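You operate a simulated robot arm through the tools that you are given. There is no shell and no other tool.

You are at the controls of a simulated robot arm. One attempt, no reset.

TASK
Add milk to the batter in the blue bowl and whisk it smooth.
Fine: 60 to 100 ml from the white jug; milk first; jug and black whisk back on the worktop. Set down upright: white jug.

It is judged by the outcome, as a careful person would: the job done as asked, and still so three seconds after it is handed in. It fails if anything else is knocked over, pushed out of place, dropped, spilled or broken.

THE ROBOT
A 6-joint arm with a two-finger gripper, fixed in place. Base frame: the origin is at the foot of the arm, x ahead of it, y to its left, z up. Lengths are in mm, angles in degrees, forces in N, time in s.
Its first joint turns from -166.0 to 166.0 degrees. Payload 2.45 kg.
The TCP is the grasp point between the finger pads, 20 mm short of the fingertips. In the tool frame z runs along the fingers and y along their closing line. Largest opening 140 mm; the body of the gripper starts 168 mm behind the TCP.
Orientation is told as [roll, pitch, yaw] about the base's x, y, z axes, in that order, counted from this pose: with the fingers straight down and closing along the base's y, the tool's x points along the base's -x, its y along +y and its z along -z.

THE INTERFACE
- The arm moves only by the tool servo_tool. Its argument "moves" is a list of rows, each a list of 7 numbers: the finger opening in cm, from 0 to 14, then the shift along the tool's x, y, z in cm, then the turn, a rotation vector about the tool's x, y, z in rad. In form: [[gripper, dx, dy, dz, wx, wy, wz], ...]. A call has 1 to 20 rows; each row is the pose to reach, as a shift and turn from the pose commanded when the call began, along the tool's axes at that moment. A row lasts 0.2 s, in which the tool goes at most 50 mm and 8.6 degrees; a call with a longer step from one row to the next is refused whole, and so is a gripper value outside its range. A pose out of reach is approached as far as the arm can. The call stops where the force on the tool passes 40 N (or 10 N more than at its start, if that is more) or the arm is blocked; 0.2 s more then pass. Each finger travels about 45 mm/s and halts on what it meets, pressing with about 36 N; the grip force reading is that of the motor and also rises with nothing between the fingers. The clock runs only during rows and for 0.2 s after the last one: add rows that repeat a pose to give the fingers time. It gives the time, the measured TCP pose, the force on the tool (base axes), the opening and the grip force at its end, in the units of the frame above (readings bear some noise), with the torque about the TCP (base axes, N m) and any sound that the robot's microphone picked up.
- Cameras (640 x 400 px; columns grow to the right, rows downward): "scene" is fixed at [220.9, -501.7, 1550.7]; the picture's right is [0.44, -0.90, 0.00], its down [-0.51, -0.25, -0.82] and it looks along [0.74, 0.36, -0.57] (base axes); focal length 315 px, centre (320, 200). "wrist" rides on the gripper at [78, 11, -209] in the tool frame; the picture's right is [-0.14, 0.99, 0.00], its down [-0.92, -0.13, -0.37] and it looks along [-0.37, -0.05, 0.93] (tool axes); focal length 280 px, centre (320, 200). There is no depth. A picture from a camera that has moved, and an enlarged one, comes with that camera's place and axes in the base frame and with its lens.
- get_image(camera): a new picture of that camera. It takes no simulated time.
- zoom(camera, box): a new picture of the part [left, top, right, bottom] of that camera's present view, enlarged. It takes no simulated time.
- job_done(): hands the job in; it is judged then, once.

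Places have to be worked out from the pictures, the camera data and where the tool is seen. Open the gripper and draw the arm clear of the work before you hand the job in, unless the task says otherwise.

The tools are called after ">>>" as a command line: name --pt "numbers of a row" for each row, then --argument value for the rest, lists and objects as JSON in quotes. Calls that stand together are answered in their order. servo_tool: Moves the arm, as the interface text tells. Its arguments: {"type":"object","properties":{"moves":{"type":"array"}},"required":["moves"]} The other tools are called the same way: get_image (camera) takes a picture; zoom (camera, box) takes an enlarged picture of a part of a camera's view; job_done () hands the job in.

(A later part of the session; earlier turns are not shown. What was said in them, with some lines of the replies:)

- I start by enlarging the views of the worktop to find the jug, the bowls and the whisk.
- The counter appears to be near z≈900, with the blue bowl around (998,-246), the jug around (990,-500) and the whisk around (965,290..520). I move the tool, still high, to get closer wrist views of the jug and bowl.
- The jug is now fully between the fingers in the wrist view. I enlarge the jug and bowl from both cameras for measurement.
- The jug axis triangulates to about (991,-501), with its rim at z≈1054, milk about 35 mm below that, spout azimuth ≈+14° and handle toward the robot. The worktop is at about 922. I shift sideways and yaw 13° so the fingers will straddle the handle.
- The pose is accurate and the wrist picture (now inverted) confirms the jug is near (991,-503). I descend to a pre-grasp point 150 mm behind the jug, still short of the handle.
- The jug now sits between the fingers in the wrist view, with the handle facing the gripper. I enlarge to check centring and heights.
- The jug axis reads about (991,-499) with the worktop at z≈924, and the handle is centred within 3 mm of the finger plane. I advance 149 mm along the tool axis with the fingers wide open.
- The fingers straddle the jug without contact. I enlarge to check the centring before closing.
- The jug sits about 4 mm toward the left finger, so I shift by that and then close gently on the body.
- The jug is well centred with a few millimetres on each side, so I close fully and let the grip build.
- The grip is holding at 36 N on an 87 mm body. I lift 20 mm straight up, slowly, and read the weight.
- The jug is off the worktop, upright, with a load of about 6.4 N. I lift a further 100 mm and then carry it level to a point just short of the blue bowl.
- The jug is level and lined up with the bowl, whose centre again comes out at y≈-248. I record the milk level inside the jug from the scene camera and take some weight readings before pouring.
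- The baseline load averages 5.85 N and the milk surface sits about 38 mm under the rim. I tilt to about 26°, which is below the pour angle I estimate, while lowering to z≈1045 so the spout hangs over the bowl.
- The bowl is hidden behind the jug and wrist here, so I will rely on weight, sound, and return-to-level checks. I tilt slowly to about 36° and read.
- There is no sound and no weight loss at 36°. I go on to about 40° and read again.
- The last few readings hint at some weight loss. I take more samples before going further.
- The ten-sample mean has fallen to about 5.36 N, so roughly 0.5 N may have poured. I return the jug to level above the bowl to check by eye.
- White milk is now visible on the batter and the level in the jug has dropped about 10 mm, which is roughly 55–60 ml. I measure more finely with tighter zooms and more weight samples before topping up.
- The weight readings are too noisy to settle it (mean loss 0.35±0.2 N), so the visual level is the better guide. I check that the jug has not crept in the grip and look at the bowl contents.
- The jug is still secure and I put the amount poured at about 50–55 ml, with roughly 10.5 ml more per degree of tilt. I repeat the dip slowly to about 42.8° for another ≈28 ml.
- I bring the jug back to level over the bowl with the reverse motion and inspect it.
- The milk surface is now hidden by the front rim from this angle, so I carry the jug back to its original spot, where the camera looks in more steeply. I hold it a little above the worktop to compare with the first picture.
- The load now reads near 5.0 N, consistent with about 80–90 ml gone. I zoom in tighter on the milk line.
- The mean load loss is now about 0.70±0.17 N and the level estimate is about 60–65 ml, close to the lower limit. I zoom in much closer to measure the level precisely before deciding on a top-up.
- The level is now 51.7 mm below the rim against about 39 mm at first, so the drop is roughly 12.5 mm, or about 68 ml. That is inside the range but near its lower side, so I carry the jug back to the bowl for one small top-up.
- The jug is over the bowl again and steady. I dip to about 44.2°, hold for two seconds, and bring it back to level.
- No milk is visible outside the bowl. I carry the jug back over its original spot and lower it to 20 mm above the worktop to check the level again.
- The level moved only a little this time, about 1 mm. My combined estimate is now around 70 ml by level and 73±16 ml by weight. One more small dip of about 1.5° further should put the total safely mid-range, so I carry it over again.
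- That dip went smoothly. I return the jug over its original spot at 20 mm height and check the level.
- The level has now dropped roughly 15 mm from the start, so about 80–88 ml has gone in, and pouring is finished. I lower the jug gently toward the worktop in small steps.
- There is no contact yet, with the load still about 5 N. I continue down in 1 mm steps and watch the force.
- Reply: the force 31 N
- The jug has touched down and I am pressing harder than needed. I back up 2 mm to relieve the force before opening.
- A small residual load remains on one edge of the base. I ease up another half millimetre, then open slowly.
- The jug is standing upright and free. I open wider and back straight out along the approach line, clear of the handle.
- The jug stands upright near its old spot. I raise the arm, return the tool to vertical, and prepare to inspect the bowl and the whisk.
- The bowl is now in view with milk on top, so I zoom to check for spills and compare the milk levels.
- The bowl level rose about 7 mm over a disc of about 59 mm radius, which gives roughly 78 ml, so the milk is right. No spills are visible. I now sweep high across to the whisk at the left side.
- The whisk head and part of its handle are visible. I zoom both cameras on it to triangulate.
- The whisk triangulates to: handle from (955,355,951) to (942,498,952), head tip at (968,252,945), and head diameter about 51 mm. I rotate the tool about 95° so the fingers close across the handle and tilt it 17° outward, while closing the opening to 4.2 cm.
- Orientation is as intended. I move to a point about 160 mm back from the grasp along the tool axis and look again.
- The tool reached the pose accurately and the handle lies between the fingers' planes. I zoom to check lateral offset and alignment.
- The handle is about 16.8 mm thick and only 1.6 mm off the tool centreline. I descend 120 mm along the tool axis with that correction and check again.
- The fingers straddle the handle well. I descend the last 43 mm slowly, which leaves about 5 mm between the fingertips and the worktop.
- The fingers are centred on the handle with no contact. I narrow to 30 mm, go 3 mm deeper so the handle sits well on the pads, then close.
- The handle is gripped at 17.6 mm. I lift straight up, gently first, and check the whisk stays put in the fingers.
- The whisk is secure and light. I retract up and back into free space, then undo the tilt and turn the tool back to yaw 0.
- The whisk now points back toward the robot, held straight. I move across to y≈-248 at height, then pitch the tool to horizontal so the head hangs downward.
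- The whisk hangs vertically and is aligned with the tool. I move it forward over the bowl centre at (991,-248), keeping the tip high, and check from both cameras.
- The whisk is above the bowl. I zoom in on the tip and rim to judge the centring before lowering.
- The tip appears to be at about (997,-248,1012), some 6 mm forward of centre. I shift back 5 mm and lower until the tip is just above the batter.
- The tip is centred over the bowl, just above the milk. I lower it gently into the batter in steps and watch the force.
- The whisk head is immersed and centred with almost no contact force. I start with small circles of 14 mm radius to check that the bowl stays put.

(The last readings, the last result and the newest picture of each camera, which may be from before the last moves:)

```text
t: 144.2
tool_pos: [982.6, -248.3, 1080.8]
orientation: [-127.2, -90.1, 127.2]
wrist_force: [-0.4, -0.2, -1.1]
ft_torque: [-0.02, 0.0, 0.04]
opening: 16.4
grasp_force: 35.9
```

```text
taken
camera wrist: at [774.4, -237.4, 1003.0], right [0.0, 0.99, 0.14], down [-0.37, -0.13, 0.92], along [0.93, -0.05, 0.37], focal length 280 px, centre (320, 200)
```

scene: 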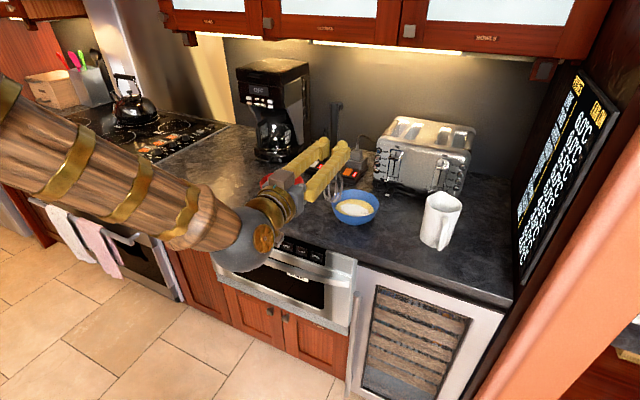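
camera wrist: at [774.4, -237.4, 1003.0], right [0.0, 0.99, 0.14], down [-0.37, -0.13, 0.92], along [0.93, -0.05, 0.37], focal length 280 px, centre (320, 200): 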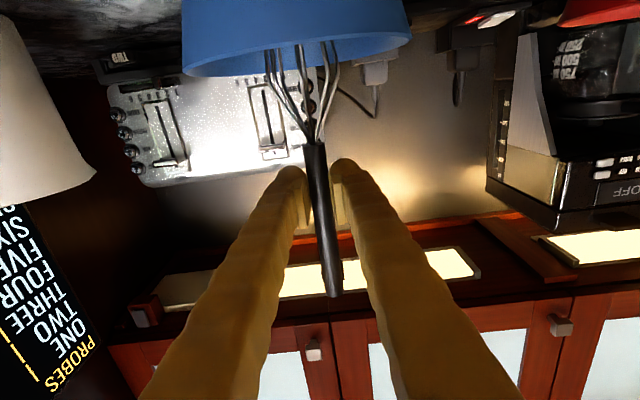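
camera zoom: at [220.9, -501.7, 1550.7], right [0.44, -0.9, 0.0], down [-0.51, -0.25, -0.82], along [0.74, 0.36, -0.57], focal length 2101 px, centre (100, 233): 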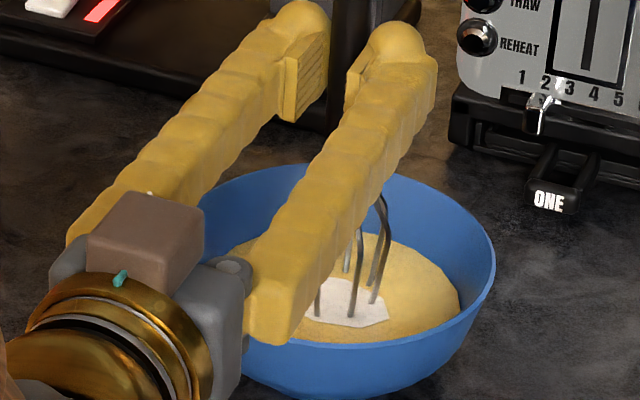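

The bowl has not moved and the white patch is clearly shrinking. I continue whisking with 18–20 mm circles for several turns.

>>> servo_tool --pt "0.5 0 0 1.8 0 0 0" --pt "0.5 0 1.56 0.9 0 0 0" --pt "0.5 0 1.56 -0.9 0 0 0" --pt "0.5 0 0 -1.8 0 0 0" --pt "0.5 0 -1.56 -0.9 0 0 0" --pt "0.5 0 -1.56 0.9 0 0 0" --pt "0.5 0 0 1.8 0 0 0" --pt "0.5 0 1.56 0.9 0 0 0" --pt "0.5 0 1.56 -0.9 0 0 0" --pt "0.5 0 0 -1.8 0 0 0" --pt "0.5 0 -1.56 -0.9 0 0 0" --pt "0.5 0 -1.56 0.9 0 0 0" --pt "0.5 0 0 1.8 0 0 0" --pt "0.5 0 1.56 0.9 0 0 0" --pt "0.5 0 1.56 -0.9 0 0 0" --pt "0.5 0 0 -1.8 0 0 0" --pt "0.5 0 -1.56 -0.9 0 0 0" --pt "0.5 0 -1.56 0.9 0 0 0" --pt "0.5 0 0 1.8 0 0 0" --pt "0.5 0 0 0 0 0 0"

>>> servo_tool --pt "0.5 0 0 1.8 0 0 0" --pt "0.5 0 -1.56 0.9 0 0 0" --pt "0.5 0 -1.56 -0.9 0 0 0" --pt "0.5 0 0 -1.8 0 0 0" --pt "0.5 0 1.56 -0.9 0 0 0" --pt "0.5 0 1.56 0.9 0 0 0" --pt "0.5 0 0 1.8 0 0 0" --pt "0.5 0 -1.56 0.9 0 0 0" --pt "0.5 0 -1.56 -0.9 0 0 0" --pt "0.5 0 0 -1.8 0 0 0" --pt "0.5 0 1.56 -0.9 0 0 0" --pt "0.5 0 1.56 0.9 0 0 0" --pt "0.5 0 0 1.8 0 0 0" --pt "0.5 0 -1.56 0.9 0 0 0" --pt "0.5 0 -1.56 -0.9 0 0 0" --pt "0.5 0 0 -1.8 0 0 0" --pt "0.5 0 1.56 -0.9 0 0 0" --pt "0.5 0 1.56 0.9 0 0 0" --pt "0.5 0 0 1.8 0 0 0" --pt "0.5 0 0 0 0 0 0"

>>> zoom --camera "scene" --box '[305, 165, 401, 225]'

>>> get_image --camera "wrist"

```text
t: 148.4
tool_pos: [981.8, -247.2, 1081.2]
orientation: [-137.7, -90.0, 137.7]
wrist_force: [0.1, -0.2, -0.2]
ft_torque: [0.0, 0.0, 0.01]
opening: 16.6
grasp_force: 35.6
```

```text
t: 152.6
tool_pos: [982.9, -248.1, 1082.6]
orientation: [-132.1, -90.1, 132.0]
wrist_force: [-0.4, 0.5, -0.3]
ft_torque: [0.01, -0.02, 0.03]
opening: 16.3
grasp_force: 35.7
```

```text
6.67 times, centred on (353, 195) of scene
camera zoom: at [220.9, -501.7, 1550.7], right [0.44, -0.9, 0.0], down [-0.51, -0.25, -0.82], along [0.74, 0.36, -0.57], focal length 2101 px, centre (100, 233)
```

zoom: 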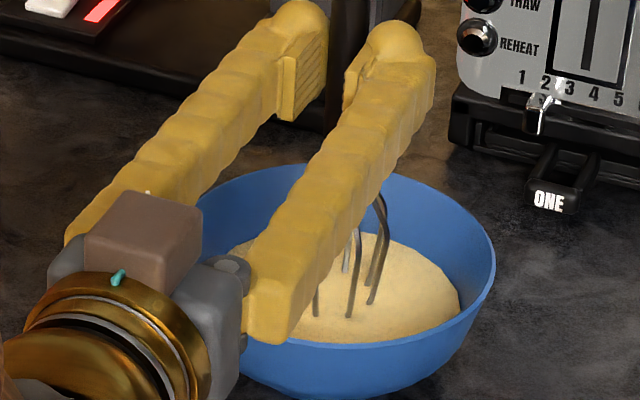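

```text
taken
camera wrist: at [774.3, -236.7, 1003.3], right [0.0, 0.99, 0.14], down [-0.37, -0.13, 0.92], along [0.93, -0.05, 0.37], focal length 280 px, centre (320, 200)
```

wrist: 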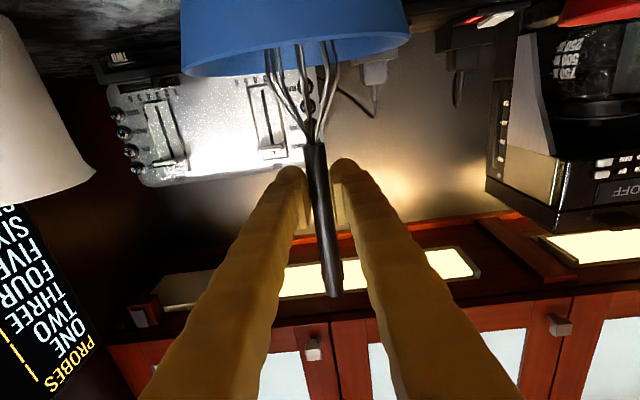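

The white patch is gone and the batter is paler and uniform. I whisk several more turns to be sure it is fully smooth.

>>> servo_tool --pt "0.5 0 0 1.8 0 0 0" --pt "0.5 0 1.56 0.9 0 0 0" --pt "0.5 0 1.56 -0.9 0 0 0" --pt "0.5 0 0 -1.8 0 0 0" --pt "0.5 0 -1.56 -0.9 0 0 0" --pt "0.5 0 -1.56 0.9 0 0 0" --pt "0.5 0 0 1.8 0 0 0" --pt "0.5 0 1.56 0.9 0 0 0" --pt "0.5 0 1.56 -0.9 0 0 0" --pt "0.5 0 0 -1.8 0 0 0" --pt "0.5 0 -1.56 -0.9 0 0 0" --pt "0.5 0 -1.56 0.9 0 0 0" --pt "0.5 0 0 1.8 0 0 0" --pt "0.5 0 1.56 0.9 0 0 0" --pt "0.5 0 1.56 -0.9 0 0 0" --pt "0.5 0 0 -1.8 0 0 0" --pt "0.5 0 -1.56 -0.9 0 0 0" --pt "0.5 0 -1.56 0.9 0 0 0" --pt "0.5 0 0 1.8 0 0 0" --pt "0.5 0 0 0 0 0 0"

>>> servo_tool --pt "0.5 0 0 1.8 0 0 0" --pt "0.5 0 -1.56 0.9 0 0 0" --pt "0.5 0 -1.56 -0.9 0 0 0" --pt "0.5 0 0 -1.8 0 0 0" --pt "0.5 0 1.56 -0.9 0 0 0" --pt "0.5 0 1.56 0.9 0 0 0" --pt "0.5 0 0 1.8 0 0 0" --pt "0.5 0 -1.56 0.9 0 0 0" --pt "0.5 0 -1.56 -0.9 0 0 0" --pt "0.5 0 0 -1.8 0 0 0" --pt "0.5 0 1.56 -0.9 0 0 0" --pt "0.5 0 1.56 0.9 0 0 0" --pt "0.5 0 0 1.8 0 0 0" --pt "0.5 0 -1.56 0.9 0 0 0" --pt "0.5 0 -1.56 -0.9 0 0 0" --pt "0.5 0 0 -1.8 0 0 0" --pt "0.5 0 1.56 -0.9 0 0 0" --pt "0.5 0 1.56 0.9 0 0 0" --pt "0.5 0 0 1.8 0 0 0" --pt "0.5 0 0 0 0 0 0"

>>> servo_tool --pt "0.5 0 0 1.8 0 0 0" --pt "0.5 0 1.56 0.9 0 0 0" --pt "0.5 0 1.56 -0.9 0 0 0" --pt "0.5 0 0 -1.8 0 0 0" --pt "0.5 0 -1.56 -0.9 0 0 0" --pt "0.5 0 -1.56 0.9 0 0 0" --pt "0.5 0 0 1.8 0 0 0" --pt "0.5 0 1.56 0.9 0 0 0" --pt "0.5 0 1.56 -0.9 0 0 0" --pt "0.5 0 0 -1.8 0 0 0" --pt "0.5 0 -1.56 -0.9 0 0 0" --pt "0.5 0 -1.56 0.9 0 0 0" --pt "0.5 0 0 1.8 0 0 0" --pt "0.5 0 1.56 0.9 0 0 0" --pt "0.5 0 1.56 -0.9 0 0 0" --pt "0.5 0 0 -1.8 0 0 0" --pt "0.5 0 -1.56 -0.9 0 0 0" --pt "0.5 0 -1.56 0.9 0 0 0" --pt "0.5 0 0 1.8 0 0 0" --pt "0.5 0 0 0 0 0 0"

>>> zoom --camera "scene" --box '[305, 165, 401, 225]'

```text
t: 156.8
tool_pos: [981.9, -248.2, 1081.6]
orientation: [-137.0, -90.1, 136.9]
wrist_force: [0.3, 1.4, -0.9]
ft_torque: [-0.03, 0.01, 0.04]
opening: 16.1
grasp_force: 35.9
```

```text
t: 161.0
tool_pos: [981.8, -248.9, 1080.4]
orientation: [-131.2, -90.1, 131.2]
wrist_force: [-0.2, -0.6, -0.7]
ft_torque: [0.01, 0.02, 0.01]
opening: 16.5
grasp_force: 36.0
```

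```text
t: 165.2
tool_pos: [980.9, -249.2, 1083.1]
orientation: [-135.8, -90.0, 135.7]
wrist_force: [-0.1, 0.7, -0.9]
ft_torque: [0.0, -0.01, 0.01]
opening: 16.2
grasp_force: 35.6
```

```text
6.67 times, centred on (353, 195) of scene
camera zoom: at [220.9, -501.7, 1550.7], right [0.44, -0.9, 0.0], down [-0.51, -0.25, -0.82], along [0.74, 0.36, -0.57], focal length 2101 px, centre (100, 233)
```

zoom: 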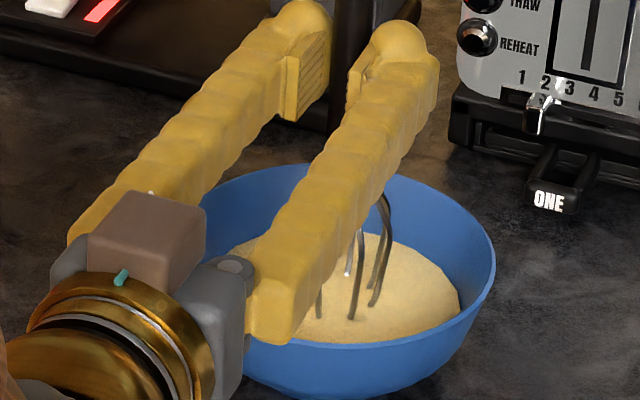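

The batter looks smooth and even. I lift the whisk straight up slowly and pause above the bowl to let it drip.

>>> servo_tool --pt "0.5 -0.8 0 0 0 0 0" --pt "0.5 -1.8 0 0 0 0 0" --pt "0.5 -2.8 0 0 0 0 0" --pt "0.5 -3.8 0 0 0 0 0" --pt "0.5 -4.8 0 0 0 0 0" --pt "0.5 -5.5 0 0 0 0 0" --pt "0.5 -5.5 0 0 0 0 0" --pt "0.5 -5.5 0 0 0 0 0" --pt "0.5 -5.5 0 0 0 0 0" --pt "0.5 -5.5 0 0 0 0 0" --pt "0.5 -5.5 0 0 0 0 0" --pt "0.5 -5.5 0 0 0 0 0" --pt "0.5 -5.5 0 0 0 0 0" --pt "0.5 -5.5 0 0 0 0 0" --pt "0.5 -5.5 0 0 0 0 0" --pt "0.5 -5.5 0 0 0 0 0" --pt "0.5 -5.5 0 0 0 0 0" --pt "0.5 -5.5 0 0 0 0 0"

>>> zoom --camera "scene" --box '[305, 165, 401, 225]'

>>> get_image --camera "wrist"

```text
t: 169.0
tool_pos: [983.4, -248.2, 1136.4]
orientation: [-86.0, -90.0, 86.0]
wrist_force: [-0.6, 0.3, -0.5]
ft_torque: [-0.03, 0.0, 0.01]
opening: 16.5
grasp_force: 36.4
```

```text
6.67 times, centred on (353, 195) of scene
camera zoom: at [220.9, -501.7, 1550.7], right [0.44, -0.9, 0.0], down [-0.51, -0.25, -0.82], along [0.74, 0.36, -0.57], focal length 2101 px, centre (100, 233)
```

zoom: 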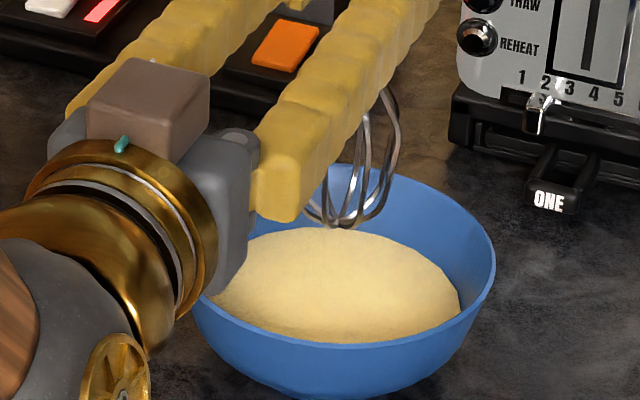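

```text
taken
camera wrist: at [774.8, -237.5, 1058.3], right [0.0, 0.99, 0.14], down [-0.37, -0.13, 0.92], along [0.93, -0.05, 0.37], focal length 280 px, centre (320, 200)
```

wrist: 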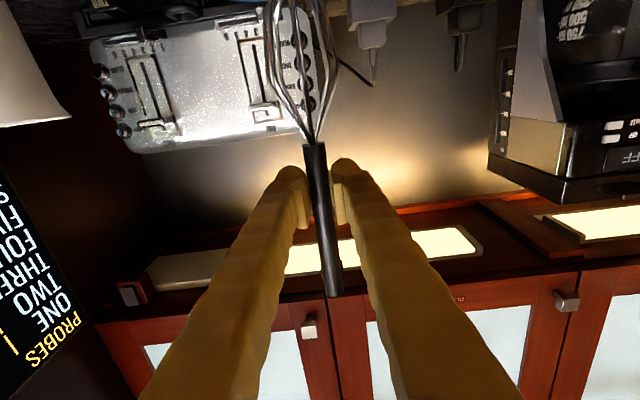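

The batter is smooth and uniform with no white left, and nothing is dripping. I raise the whisk further, pull back, and swing it to the rearward orientation.

>>> servo_tool --pt "0.5 -2 0 0 0 0 0" --pt "0.5 -5 0 0.2 0 0 0" --pt "0.5 -8 0 0.4 0 0 0" --pt "0.5 -10.5 0 0.5 0 0 0" --pt "0.5 -10.5 0 -1.5 0 0 0" --pt "0.5 -10.5 0 -5 0 0 0" --pt "0.5 -10.5 0 -9 0 0 0" --pt "0.5 -10.5 0 -13 0 0 0" --pt "0.5 -10.5 0 -16.5 0 0 0" --pt "0.5 -10.5 0 -18.3 0 0 0" --pt "0.5 -10.5 0 -18.3 0 0 0"

>>> servo_tool --pt "0.5 0 0 0 0 0.1 0" --pt "0.5 0 0 0 0 0.23 0" --pt "0.5 0 0 0 0 0.37 0" --pt "0.5 0 0 0 0 0.51 0" --pt "0.5 0 0 0 0 0.65 0" --pt "0.5 0 0 0 0 0.79 0" --pt "0.5 0 0 0 0 0.93 0" --pt "0.5 0 0 0 0 1.07 0" --pt "0.5 0 0 0 0 1.21 0" --pt "0.5 0 0 0 0 1.35 0" --pt "0.5 0 0 0 0 1.48 0" --pt "0.5 0 0 0 0 1.5708 0" --pt "0.5 0 0 0 0 1.5708 0"

>>> servo_tool --pt "0.5 0 2.8 0 0 0 0" --pt "0.5 0 7.3 0 0 0 0" --pt "0.5 0 11.8 0 0 0 0" --pt "0.5 0 16.3 0 0 0 0" --pt "0.5 0 20.8 0 0 0 0" --pt "0.5 0 25.3 0 0 0 0" --pt "0.5 0 29.8 0 0 0 0" --pt "0.5 0 34.3 0 0 0 0" --pt "0.5 0 38.8 0 0 0 0" --pt "0.5 0 43.3 0 0 0 0" --pt "0.5 0 47.8 0 0 0 0" --pt "0.5 0 52.3 0 0 0 0" --pt "0.5 0 56 0 0 0 0" --pt "0.5 0 57.8 0 0 0 0" --pt "0.5 0 57.8 0 0 0 0"

>>> get_image --camera "wrist"

>>> get_image --camera "scene"

```text
t: 171.4
tool_pos: [797.8, -246.2, 1243.2]
orientation: [-142.0, -90.0, 141.8]
wrist_force: [-0.4, 0.2, -1.1]
ft_torque: [0.02, -0.01, 0.0]
opening: 16.3
grasp_force: 35.7
```

```text
t: 174.2
tool_pos: [800.0, -247.1, 1242.2]
orientation: [0.0, 0.2, -0.1]
wrist_force: [-0.3, 0.3, 1.0]
ft_torque: [0.01, -0.05, 0.01]
opening: 16.3
grasp_force: 35.8
```

```text
t: 177.4
tool_pos: [798.9, 331.4, 1244.3]
orientation: [0.0, 0.0, 0.0]
wrist_force: [-0.8, 0.5, -0.3]
ft_torque: [-0.02, -0.05, 0.03]
opening: 16.5
grasp_force: 36.2
```

```text
taken
camera wrist: at [722.2, 343.0, 1453.0], right [0.14, 0.99, 0.0], down [0.92, -0.13, 0.37], along [0.37, -0.05, -0.93], focal length 280 px, centre (320, 200)
```

wrist: 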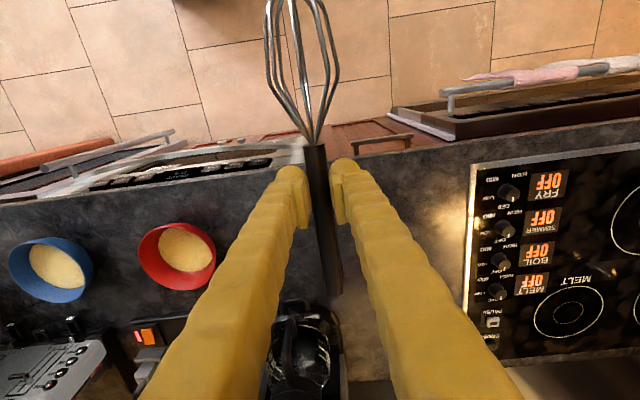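

```text
taken
```

scene: 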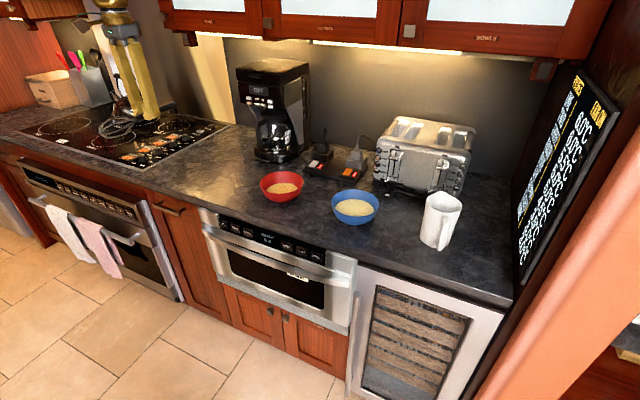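

Everything else is in place. I continue reversing the path: yaw to 95°, tilt 17° outward, then move back above the whisk's original spot.

>>> servo_tool --pt "0.5 0 0 0 0 0 -0.1" --pt "0.5 0 0 0 0 0 -0.24" --pt "0.5 0 0 0 0 0 -0.38" --pt "0.5 0 0 0 0 0 -0.52" --pt "0.5 0 0 0 0 0 -0.66" --pt "0.5 0 0 0 0 0 -0.8" --pt "0.5 0 0 0 0 0 -0.94" --pt "0.5 0 0 0 0 0 -1.08" --pt "0.5 0 0 0 0 0 -1.22" --pt "0.5 0 0 0 0 0 -1.36" --pt "0.5 0 0 0 0 0 -1.5" --pt "0.5 0 0 0 0 0 -1.61" --pt "0.5 0 0 0 0 0 -1.6616" --pt "0.5 0 0 0 0 0 -1.6616"

>>> servo_tool --pt "0.5 0 0 0 0.1 0 0" --pt "0.5 0 0 0 0.2 0 0" --pt "0.5 0 0 0 0.297 0 0" --pt "0.5 0 0 0 0.297 0 0"

>>> servo_tool --pt "0.5 -0.6 -1.2 2.5 0 0 0" --pt "0.5 -1.5 -2.9 6 0 0 0" --pt "0.5 -2.4 -4.7 9.6 0 0 0" --pt "0.5 -3.3 -6.4 13.1 0 0 0" --pt "0.5 -4.2 -8.2 16.7 0 0 0" --pt "0.5 -5 -9.7 19.8 0 0 0" --pt "0.5 -5.17 -10.03 20.53 0 0 0" --pt "0.5 -5.17 -10.03 20.53 0 0 0"

>>> get_image --camera "wrist"

>>> zoom --camera "scene" --box '[120, 90, 280, 190]'

```text
t: 180.4
tool_pos: [798.6, 329.8, 1242.2]
orientation: [0.0, 0.0, 95.3]
wrist_force: [0.4, -0.7, 0.8]
ft_torque: [0.05, -0.02, -0.01]
opening: 16.5
grasp_force: 36.1
```

```text
t: 181.4
tool_pos: [799.3, 329.7, 1242.8]
orientation: [-17.1, 0.0, 95.2]
wrist_force: [-1.4, 0.2, -0.6]
ft_torque: [0.01, -0.01, -0.01]
opening: 16.1
grasp_force: 35.7
```

```text
t: 183.2
tool_pos: [951.2, 394.2, 1075.1]
orientation: [-16.9, 0.0, 95.2]
wrist_force: [0.3, -0.2, -0.8]
ft_torque: [0.02, 0.0, 0.06]
opening: 16.4
grasp_force: 36.1
```

```text
taken
camera wrist: at [887.9, 310.3, 1271.8], right [-0.96, 0.05, -0.29], down [-0.07, 0.92, 0.39], along [0.29, 0.39, -0.87], focal length 280 px, centre (320, 200)
```

wrist: 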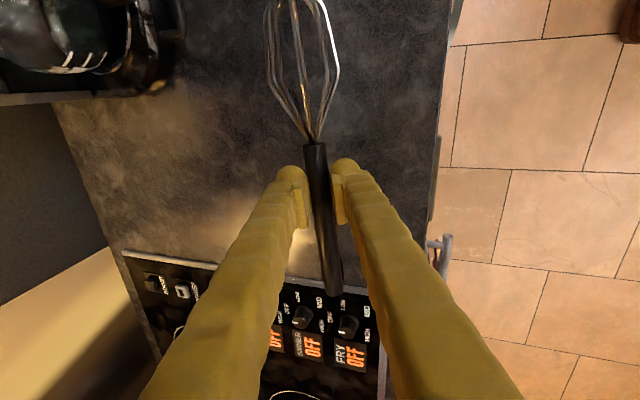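

```text
4.00 times, centred on (200, 140) of scene
camera zoom: at [220.9, -501.7, 1550.7], right [0.44, -0.9, 0.0], down [-0.51, -0.25, -0.82], along [0.74, 0.36, -0.57], focal length 1260 px, centre (800, 440)
```

zoom: 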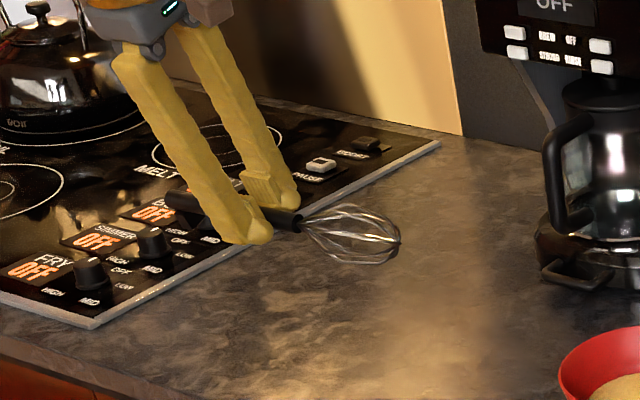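

The pose matches the lift pose. I zoom on the handle end to make sure the foot block is still pointing down before setting it down.

>>> zoom --camera "wrist" --box '[270, 230, 398, 310]'

>>> zoom --camera "scene" --box '[150, 120, 230, 170]'

```text
5.00 times, centred on (334, 270) of wrist
camera zoom: at [887.9, 310.3, 1271.8], right [-0.96, 0.05, -0.29], down [-0.07, 0.92, 0.39], along [0.29, 0.39, -0.87], focal length 1402 px, centre (250, -150)
```

zoom: 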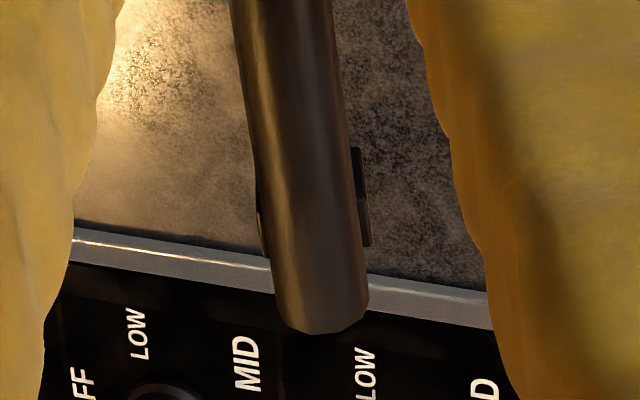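

```text
8.00 times, centred on (190, 145) of scene
camera zoom: at [220.9, -501.7, 1550.7], right [0.44, -0.9, 0.0], down [-0.51, -0.25, -0.82], along [0.74, 0.36, -0.57], focal length 2521 px, centre (1360, 640)
```

zoom: 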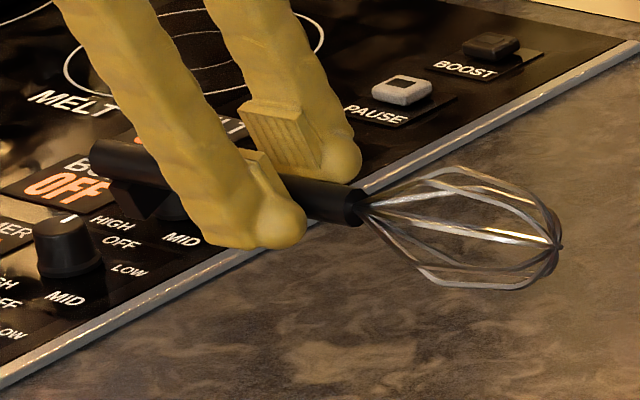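

The foot block has rolled about 17° in the grip and now points along the tool axis. I shift slightly nearer and reduce the tilt to 4° so the block will land flat.

>>> servo_tool --pt "0.5 1 1.4 -0.4 0 0 0" --pt "0.5 2 2.8 -0.85 0 0 0" --pt "0.5 2.67 3.68 -1.13 -0.05 0 0" --pt "0.5 2.67 3.68 -1.13 -0.14 0 0" --pt "0.5 2.67 3.68 -1.13 -0.227 0 0" --pt "0.5 2.67 3.68 -1.13 -0.227 0 0" --pt "0.5 2.67 3.68 -1.13 -0.227 0 0"

>>> get_image --camera "wrist"

>>> zoom --camera "scene" --box '[150, 120, 246, 180]'

```text
t: 184.8
tool_pos: [915.5, 364.1, 1074.7]
orientation: [-4.0, 0.0, 95.2]
wrist_force: [-0.5, -0.5, -0.3]
ft_torque: [0.06, 0.02, -0.03]
opening: 16.2
grasp_force: 35.9
```

```text
taken
camera wrist: at [898.3, 284.2, 1282.5], right [-1.0, 0.05, -0.07], down [0.02, 0.93, 0.38], along [0.08, 0.37, -0.92], focal length 280 px, centre (320, 200)
```

wrist: 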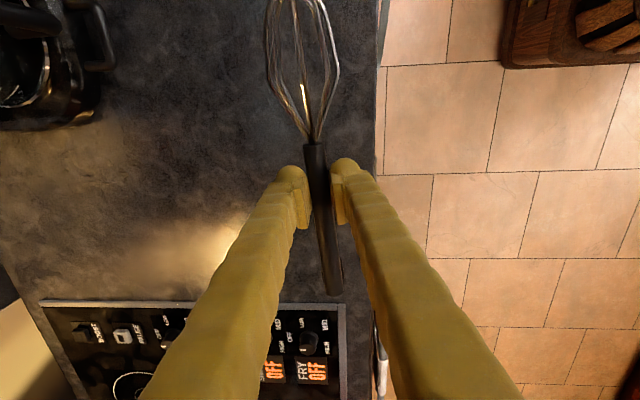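

```text
6.67 times, centred on (198, 150) of scene
camera zoom: at [220.9, -501.7, 1550.7], right [0.44, -0.9, 0.0], down [-0.51, -0.25, -0.82], along [0.74, 0.36, -0.57], focal length 2101 px, centre (1133, 533)
```

zoom: 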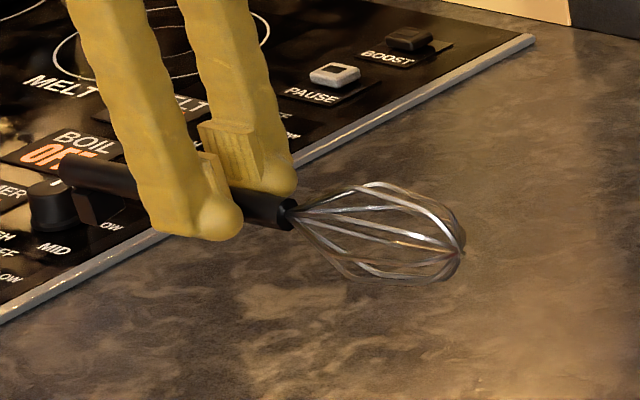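

The tilt is now 4° and the block hangs below the handle. I lower it to a few millimetres above the worktop.

>>> servo_tool --pt "0.5 0 0.21 3 0 0 0" --pt "0.5 0 0.45 6.5 0 0 0" --pt "0.5 0 0.63 9 0 0 0" --pt "0.5 0 0.73 10.5 0 0 0" --pt "0.5 0 0.78 11.2 0 0 0" --pt "0.5 0 0.78 11.2 0 0 0"

>>> zoom --camera "scene" --box '[150, 140, 246, 200]'

>>> get_image --camera "wrist"

```text
t: 186.2
tool_pos: [914.3, 365.2, 964.3]
orientation: [-4.0, 0.0, 95.3]
wrist_force: [-0.7, -0.1, -1.1]
ft_torque: [0.03, 0.0, 0.01]
opening: 16.5
grasp_force: 36.1
```

```text
6.67 times, centred on (198, 170) of scene
camera zoom: at [220.9, -501.7, 1550.7], right [0.44, -0.9, 0.0], down [-0.51, -0.25, -0.82], along [0.74, 0.36, -0.57], focal length 2101 px, centre (1133, 400)
```

zoom: 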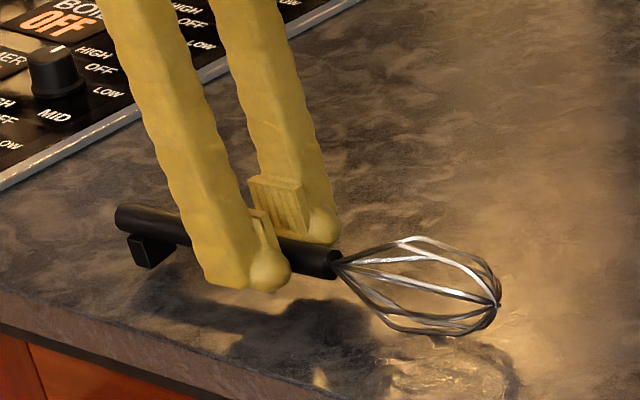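

```text
taken
camera wrist: at [897.9, 284.8, 1171.2], right [-1.0, 0.05, -0.07], down [0.02, 0.93, 0.38], along [0.08, 0.37, -0.92], focal length 280 px, centre (320, 200)
```

wrist: 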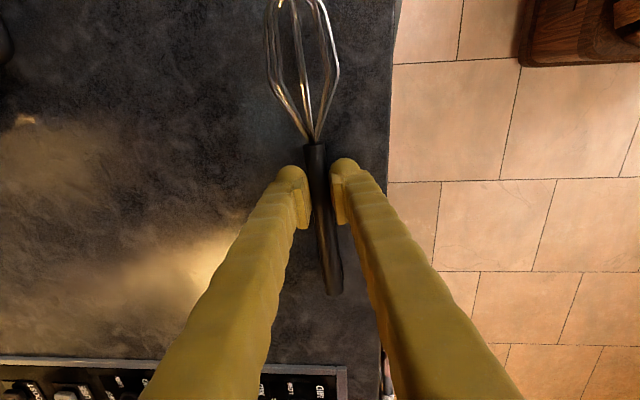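

The block and head are a few millimetres above the worktop. I lower in small steps until the force shows contact.

>>> servo_tool --pt "0.5 0 0.02 0.3 0 0 0" --pt "0.5 0 0.035 0.5 0 0 0" --pt "0.5 0 0.035 0.5 0 0 0"

>>> servo_tool --pt "0.5 0 0.007 0.1 0 0 0" --pt "0.5 0 0.007 0.1 0 0 0"

>>> servo_tool --pt "0.5 0 0.007 0.1 0 0 0" --pt "0.5 0 0.007 0.1 0 0 0"

>>> zoom --camera "scene" --box '[150, 140, 246, 200]'

```text
t: 187.0
tool_pos: [915.6, 364.5, 958.3]
orientation: [-4.0, 0.1, 95.2]
wrist_force: [-0.2, 0.3, -1.5]
ft_torque: [0.06, 0.0, -0.01]
opening: 16.6
grasp_force: 36.0
```

```text
t: 187.6
tool_pos: [914.9, 364.5, 957.5]
orientation: [-4.1, 0.0, 95.2]
wrist_force: [1.3, 1.5, 12.1]
ft_torque: [-0.83, -0.03, 0.08]
opening: 16.4
grasp_force: 36.3
```

```text
t: 188.2
tool_pos: [914.6, 363.9, 956.3]
orientation: [-4.2, -0.1, 95.3]
wrist_force: [8.1, 6.9, 32.0]
ft_torque: [0.13, -0.05, 0.14]
opening: 16.5
grasp_force: 35.8
```

```text
6.67 times, centred on (198, 170) of scene
camera zoom: at [220.9, -501.7, 1550.7], right [0.44, -0.9, 0.0], down [-0.51, -0.25, -0.82], along [0.74, 0.36, -0.57], focal length 2101 px, centre (1133, 400)
```

zoom: 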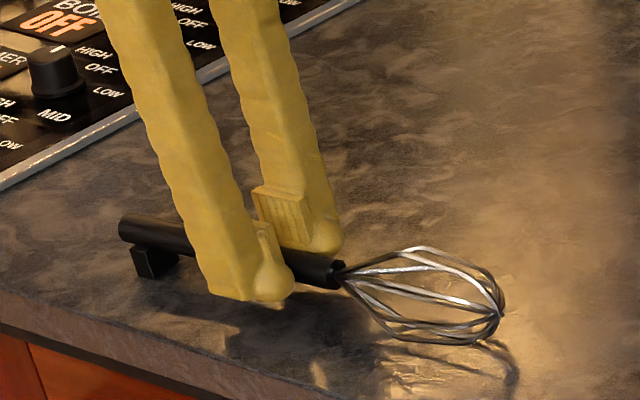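

Both the block and the head are touching. I ease up 1.2 mm to relieve the pressure and then open the fingers slowly.

>>> servo_tool --pt "0.5 0 -0.005 -0.07 0 0 0" --pt "0.5 0 -0.0085 -0.12 0 0 0" --pt "0.5 0 -0.0085 -0.12 0 0 0"

>>> servo_tool --pt "1.7 0 0 0 0 0 0" --pt "1.9 0 0 0 0 0 0" --pt "2.2 0 0 0 0 0 0" --pt "2.6 0 0 0 0 0 0" --pt "3 0 0 0 0 0 0" --pt "3 0 0 0 0 0 0" --pt "3 0 0 0 0 0 0"

>>> zoom --camera "scene" --box '[150, 140, 246, 200]'

>>> get_image --camera "wrist"

```text
t: 189.0
tool_pos: [915.1, 363.8, 957.3]
orientation: [-4.1, 0.0, 95.2]
wrist_force: [4.9, 0.6, 17.8]
ft_torque: [0.0, -0.01, 0.03]
opening: 16.3
grasp_force: 36.4
```

```text
t: 190.6
tool_pos: [914.6, 365.1, 957.4]
orientation: [-4.0, 0.0, 95.3]
wrist_force: [-0.3, -0.8, 0.0]
ft_torque: [-0.01, 0.0, -0.01]
opening: 30.3
grasp_force: 0.1
```

```text
6.67 times, centred on (198, 170) of scene
camera zoom: at [220.9, -501.7, 1550.7], right [0.44, -0.9, 0.0], down [-0.51, -0.25, -0.82], along [0.74, 0.36, -0.57], focal length 2101 px, centre (1133, 400)
```

zoom: 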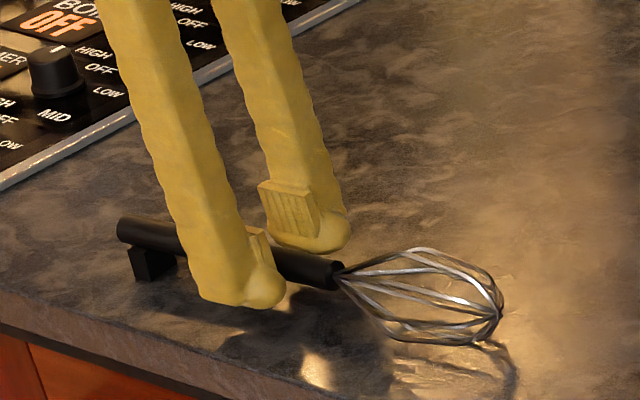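

```text
taken
camera wrist: at [897.5, 284.3, 1164.9], right [-1.0, 0.05, -0.07], down [0.02, 0.93, 0.38], along [0.08, 0.37, -0.92], focal length 280 px, centre (320, 200)
```

wrist: 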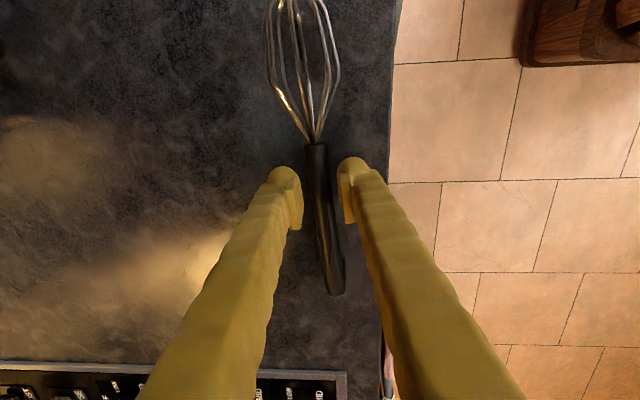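

The whisk rests flat on its block and head, free of the fingers. I open a bit more and rise straight up.

>>> servo_tool --pt "4 0 0 0 0 0 0" --pt "4.6 0 0 0 0 0 0" --pt "4.6 0 -0.1 -1.5 0 0 0" --pt "4.6 0 -0.28 -4 0 0 0" --pt "4.6 0 -0.56 -8 0 0 0" --pt "5 0 -0.84 -12 0 0 0" --pt "6 0 -1.12 -16 0 0 0" --pt "7 0 -1.4 -20 0 0 0" --pt "8 0 -1.75 -25 0 0 0" --pt "8 0 -1.75 -25 0 0 0"

>>> get_image --camera "wrist"

>>> get_image --camera "scene"

```text
refused: row 9 steps farther than a row can; nothing moved
```

```text
taken
camera wrist: at [897.5, 284.3, 1164.9], right [-1.0, 0.05, -0.07], down [0.02, 0.93, 0.38], along [0.08, 0.37, -0.92], focal length 280 px, centre (320, 200)
```

wrist: 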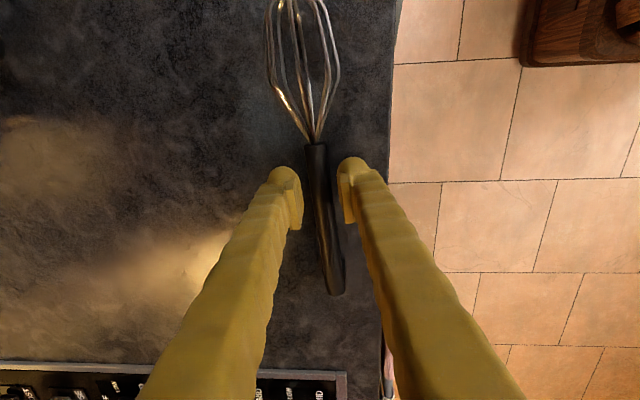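

```text
taken
```

scene: 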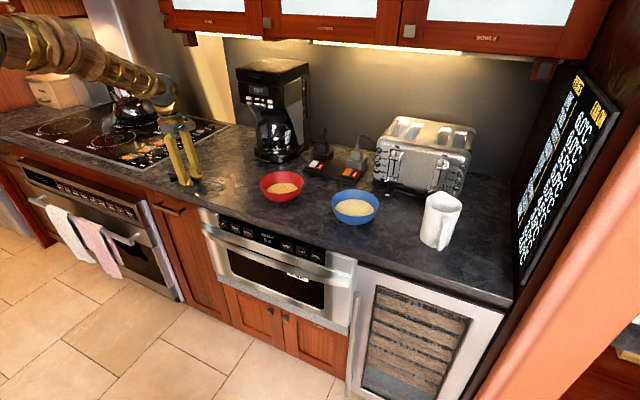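

The last step was slightly too long, so the call was refused and nothing moved. I repeat it with shorter steps.

>>> servo_tool --pt "4 0 0 0 0 0 0" --pt "4.6 0 0 0 0 0 0" --pt "4.6 0 -0.1 -1.5 0 0 0" --pt "4.6 0 -0.28 -4 0 0 0" --pt "4.6 0 -0.56 -8 0 0 0" --pt "5 0 -0.84 -12 0 0 0" --pt "6 0 -1.12 -16 0 0 0" --pt "7 0 -1.4 -20 0 0 0" --pt "8 0 -1.68 -24 0 0 0" --pt "8 0 -1.68 -24 0 0 0"

>>> get_image --camera "wrist"

>>> get_image --camera "scene"

```text
t: 192.8
tool_pos: [912.4, 367.1, 1197.0]
orientation: [-4.0, 0.0, 95.3]
wrist_force: [-0.2, 0.6, -0.8]
ft_torque: [0.02, 0.0, 0.0]
opening: 79.9
grasp_force: 0.2
```

```text
taken
camera wrist: at [895.5, 286.6, 1405.2], right [-1.0, 0.05, -0.07], down [0.02, 0.93, 0.38], along [0.08, 0.37, -0.92], focal length 280 px, centre (320, 200)
```

wrist: 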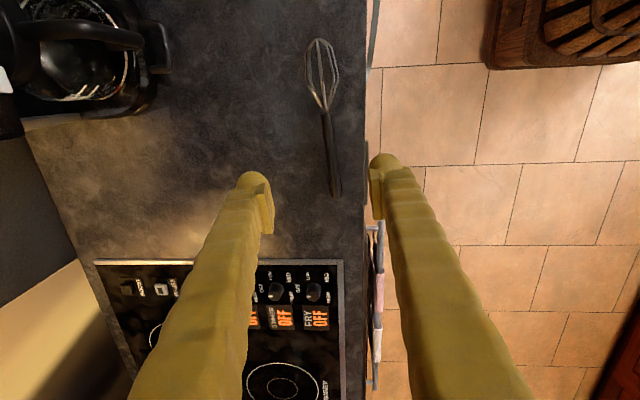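

```text
taken
```

scene: 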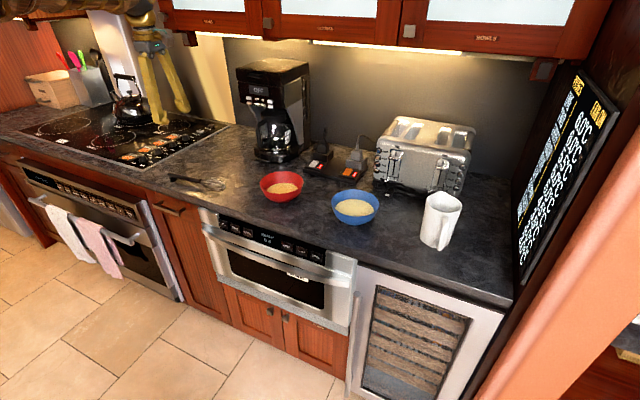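

The whisk lies stable on the worktop and the jug and bowls are in place. I draw the arm back clear of the work and check once more in close-up.

>>> servo_tool --pt "9 1 3 -1.5 0 0 0" --pt "10 2 7 -3 0 0 0" --pt "11 3 11 -4.5 0 0 0" --pt "12 4 15 -6 0 0 0" --pt "13 5 19 -7 0 0 0" --pt "14 6 22 -8 0 0 0" --pt "14 6 22 -8 0 0 0"

>>> zoom --camera "scene" --box '[240, 140, 500, 300]'

>>> zoom --camera "scene" --box '[150, 140, 246, 200]'

>>> zoom --camera "scene" --box '[305, 175, 401, 235]'

>>> get_image --camera "scene"

```text
t: 194.4
tool_pos: [696.3, 284.1, 1259.2]
orientation: [-4.1, 0.1, 95.3]
wrist_force: [-0.6, 0.3, -0.2]
ft_torque: [0.0, 0.0, 0.01]
opening: 140.1
grasp_force: 0.1
```

```text
2.46 times, centred on (370, 220) of scene
camera zoom: at [220.9, -501.7, 1550.7], right [0.44, -0.9, 0.0], down [-0.51, -0.25, -0.82], along [0.74, 0.36, -0.57], focal length 776 px, centre (197, 151)
```

zoom: 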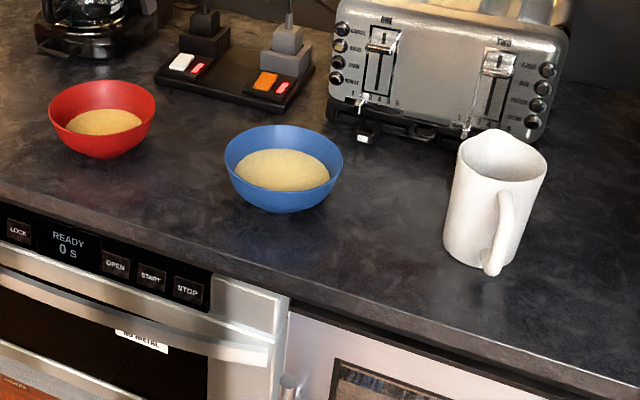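

```text
6.67 times, centred on (198, 170) of scene
camera zoom: at [220.9, -501.7, 1550.7], right [0.44, -0.9, 0.0], down [-0.51, -0.25, -0.82], along [0.74, 0.36, -0.57], focal length 2101 px, centre (1133, 400)
```

zoom: 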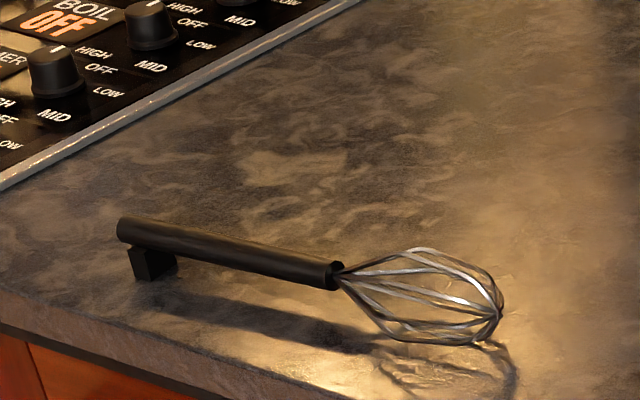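

```text
6.67 times, centred on (353, 205) of scene
camera zoom: at [220.9, -501.7, 1550.7], right [0.44, -0.9, 0.0], down [-0.51, -0.25, -0.82], along [0.74, 0.36, -0.57], focal length 2101 px, centre (100, 167)
```

zoom: 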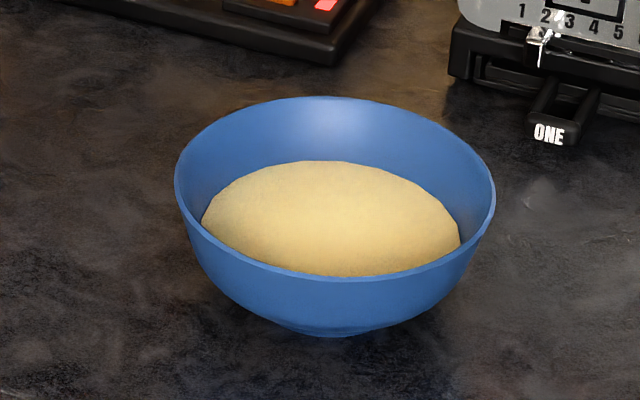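

```text
taken
```

scene: 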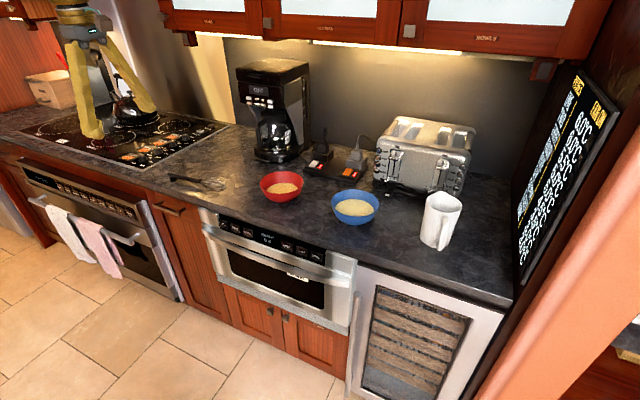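

Everything checks out:
- The batter in the blue bowl is smooth and uniform, with about 80 ml of milk in it.
- The jug stands upright on the worktop.
- The whisk lies on the worktop.
- The gripper is open and clear of the work, and nothing is spilled or displaced.

I hand the job in.

>>> job_done

```text
The job is handed in.
```

I added the milk to the batter in the blue bowl first, then whisked it until it was smooth and even, and handed the job in.

- **Milk:** I estimate about 80 ml went in, from how far the level rose in the bowl and dropped in the jug. The weight readings were too noisy to measure it more precisely. I topped up in small pours to stay within 60–100 ml.
- **Whisking:** I made about 17 turns in the bowl. The white milk patch was gone after about 8, and the bowl did not move.
- **Jug:** The white jug is upright on the worktop, about 1 cm further back than where it started.
- **Whisk:** The black whisk is resting on the worktop about 4–5 cm from its original spot. I set it down slightly closer to the front edge so it would lie flat.

No spills showed in the pictures, and nothing else was knocked or displaced. The gripper is open and the arm is clear of the work.
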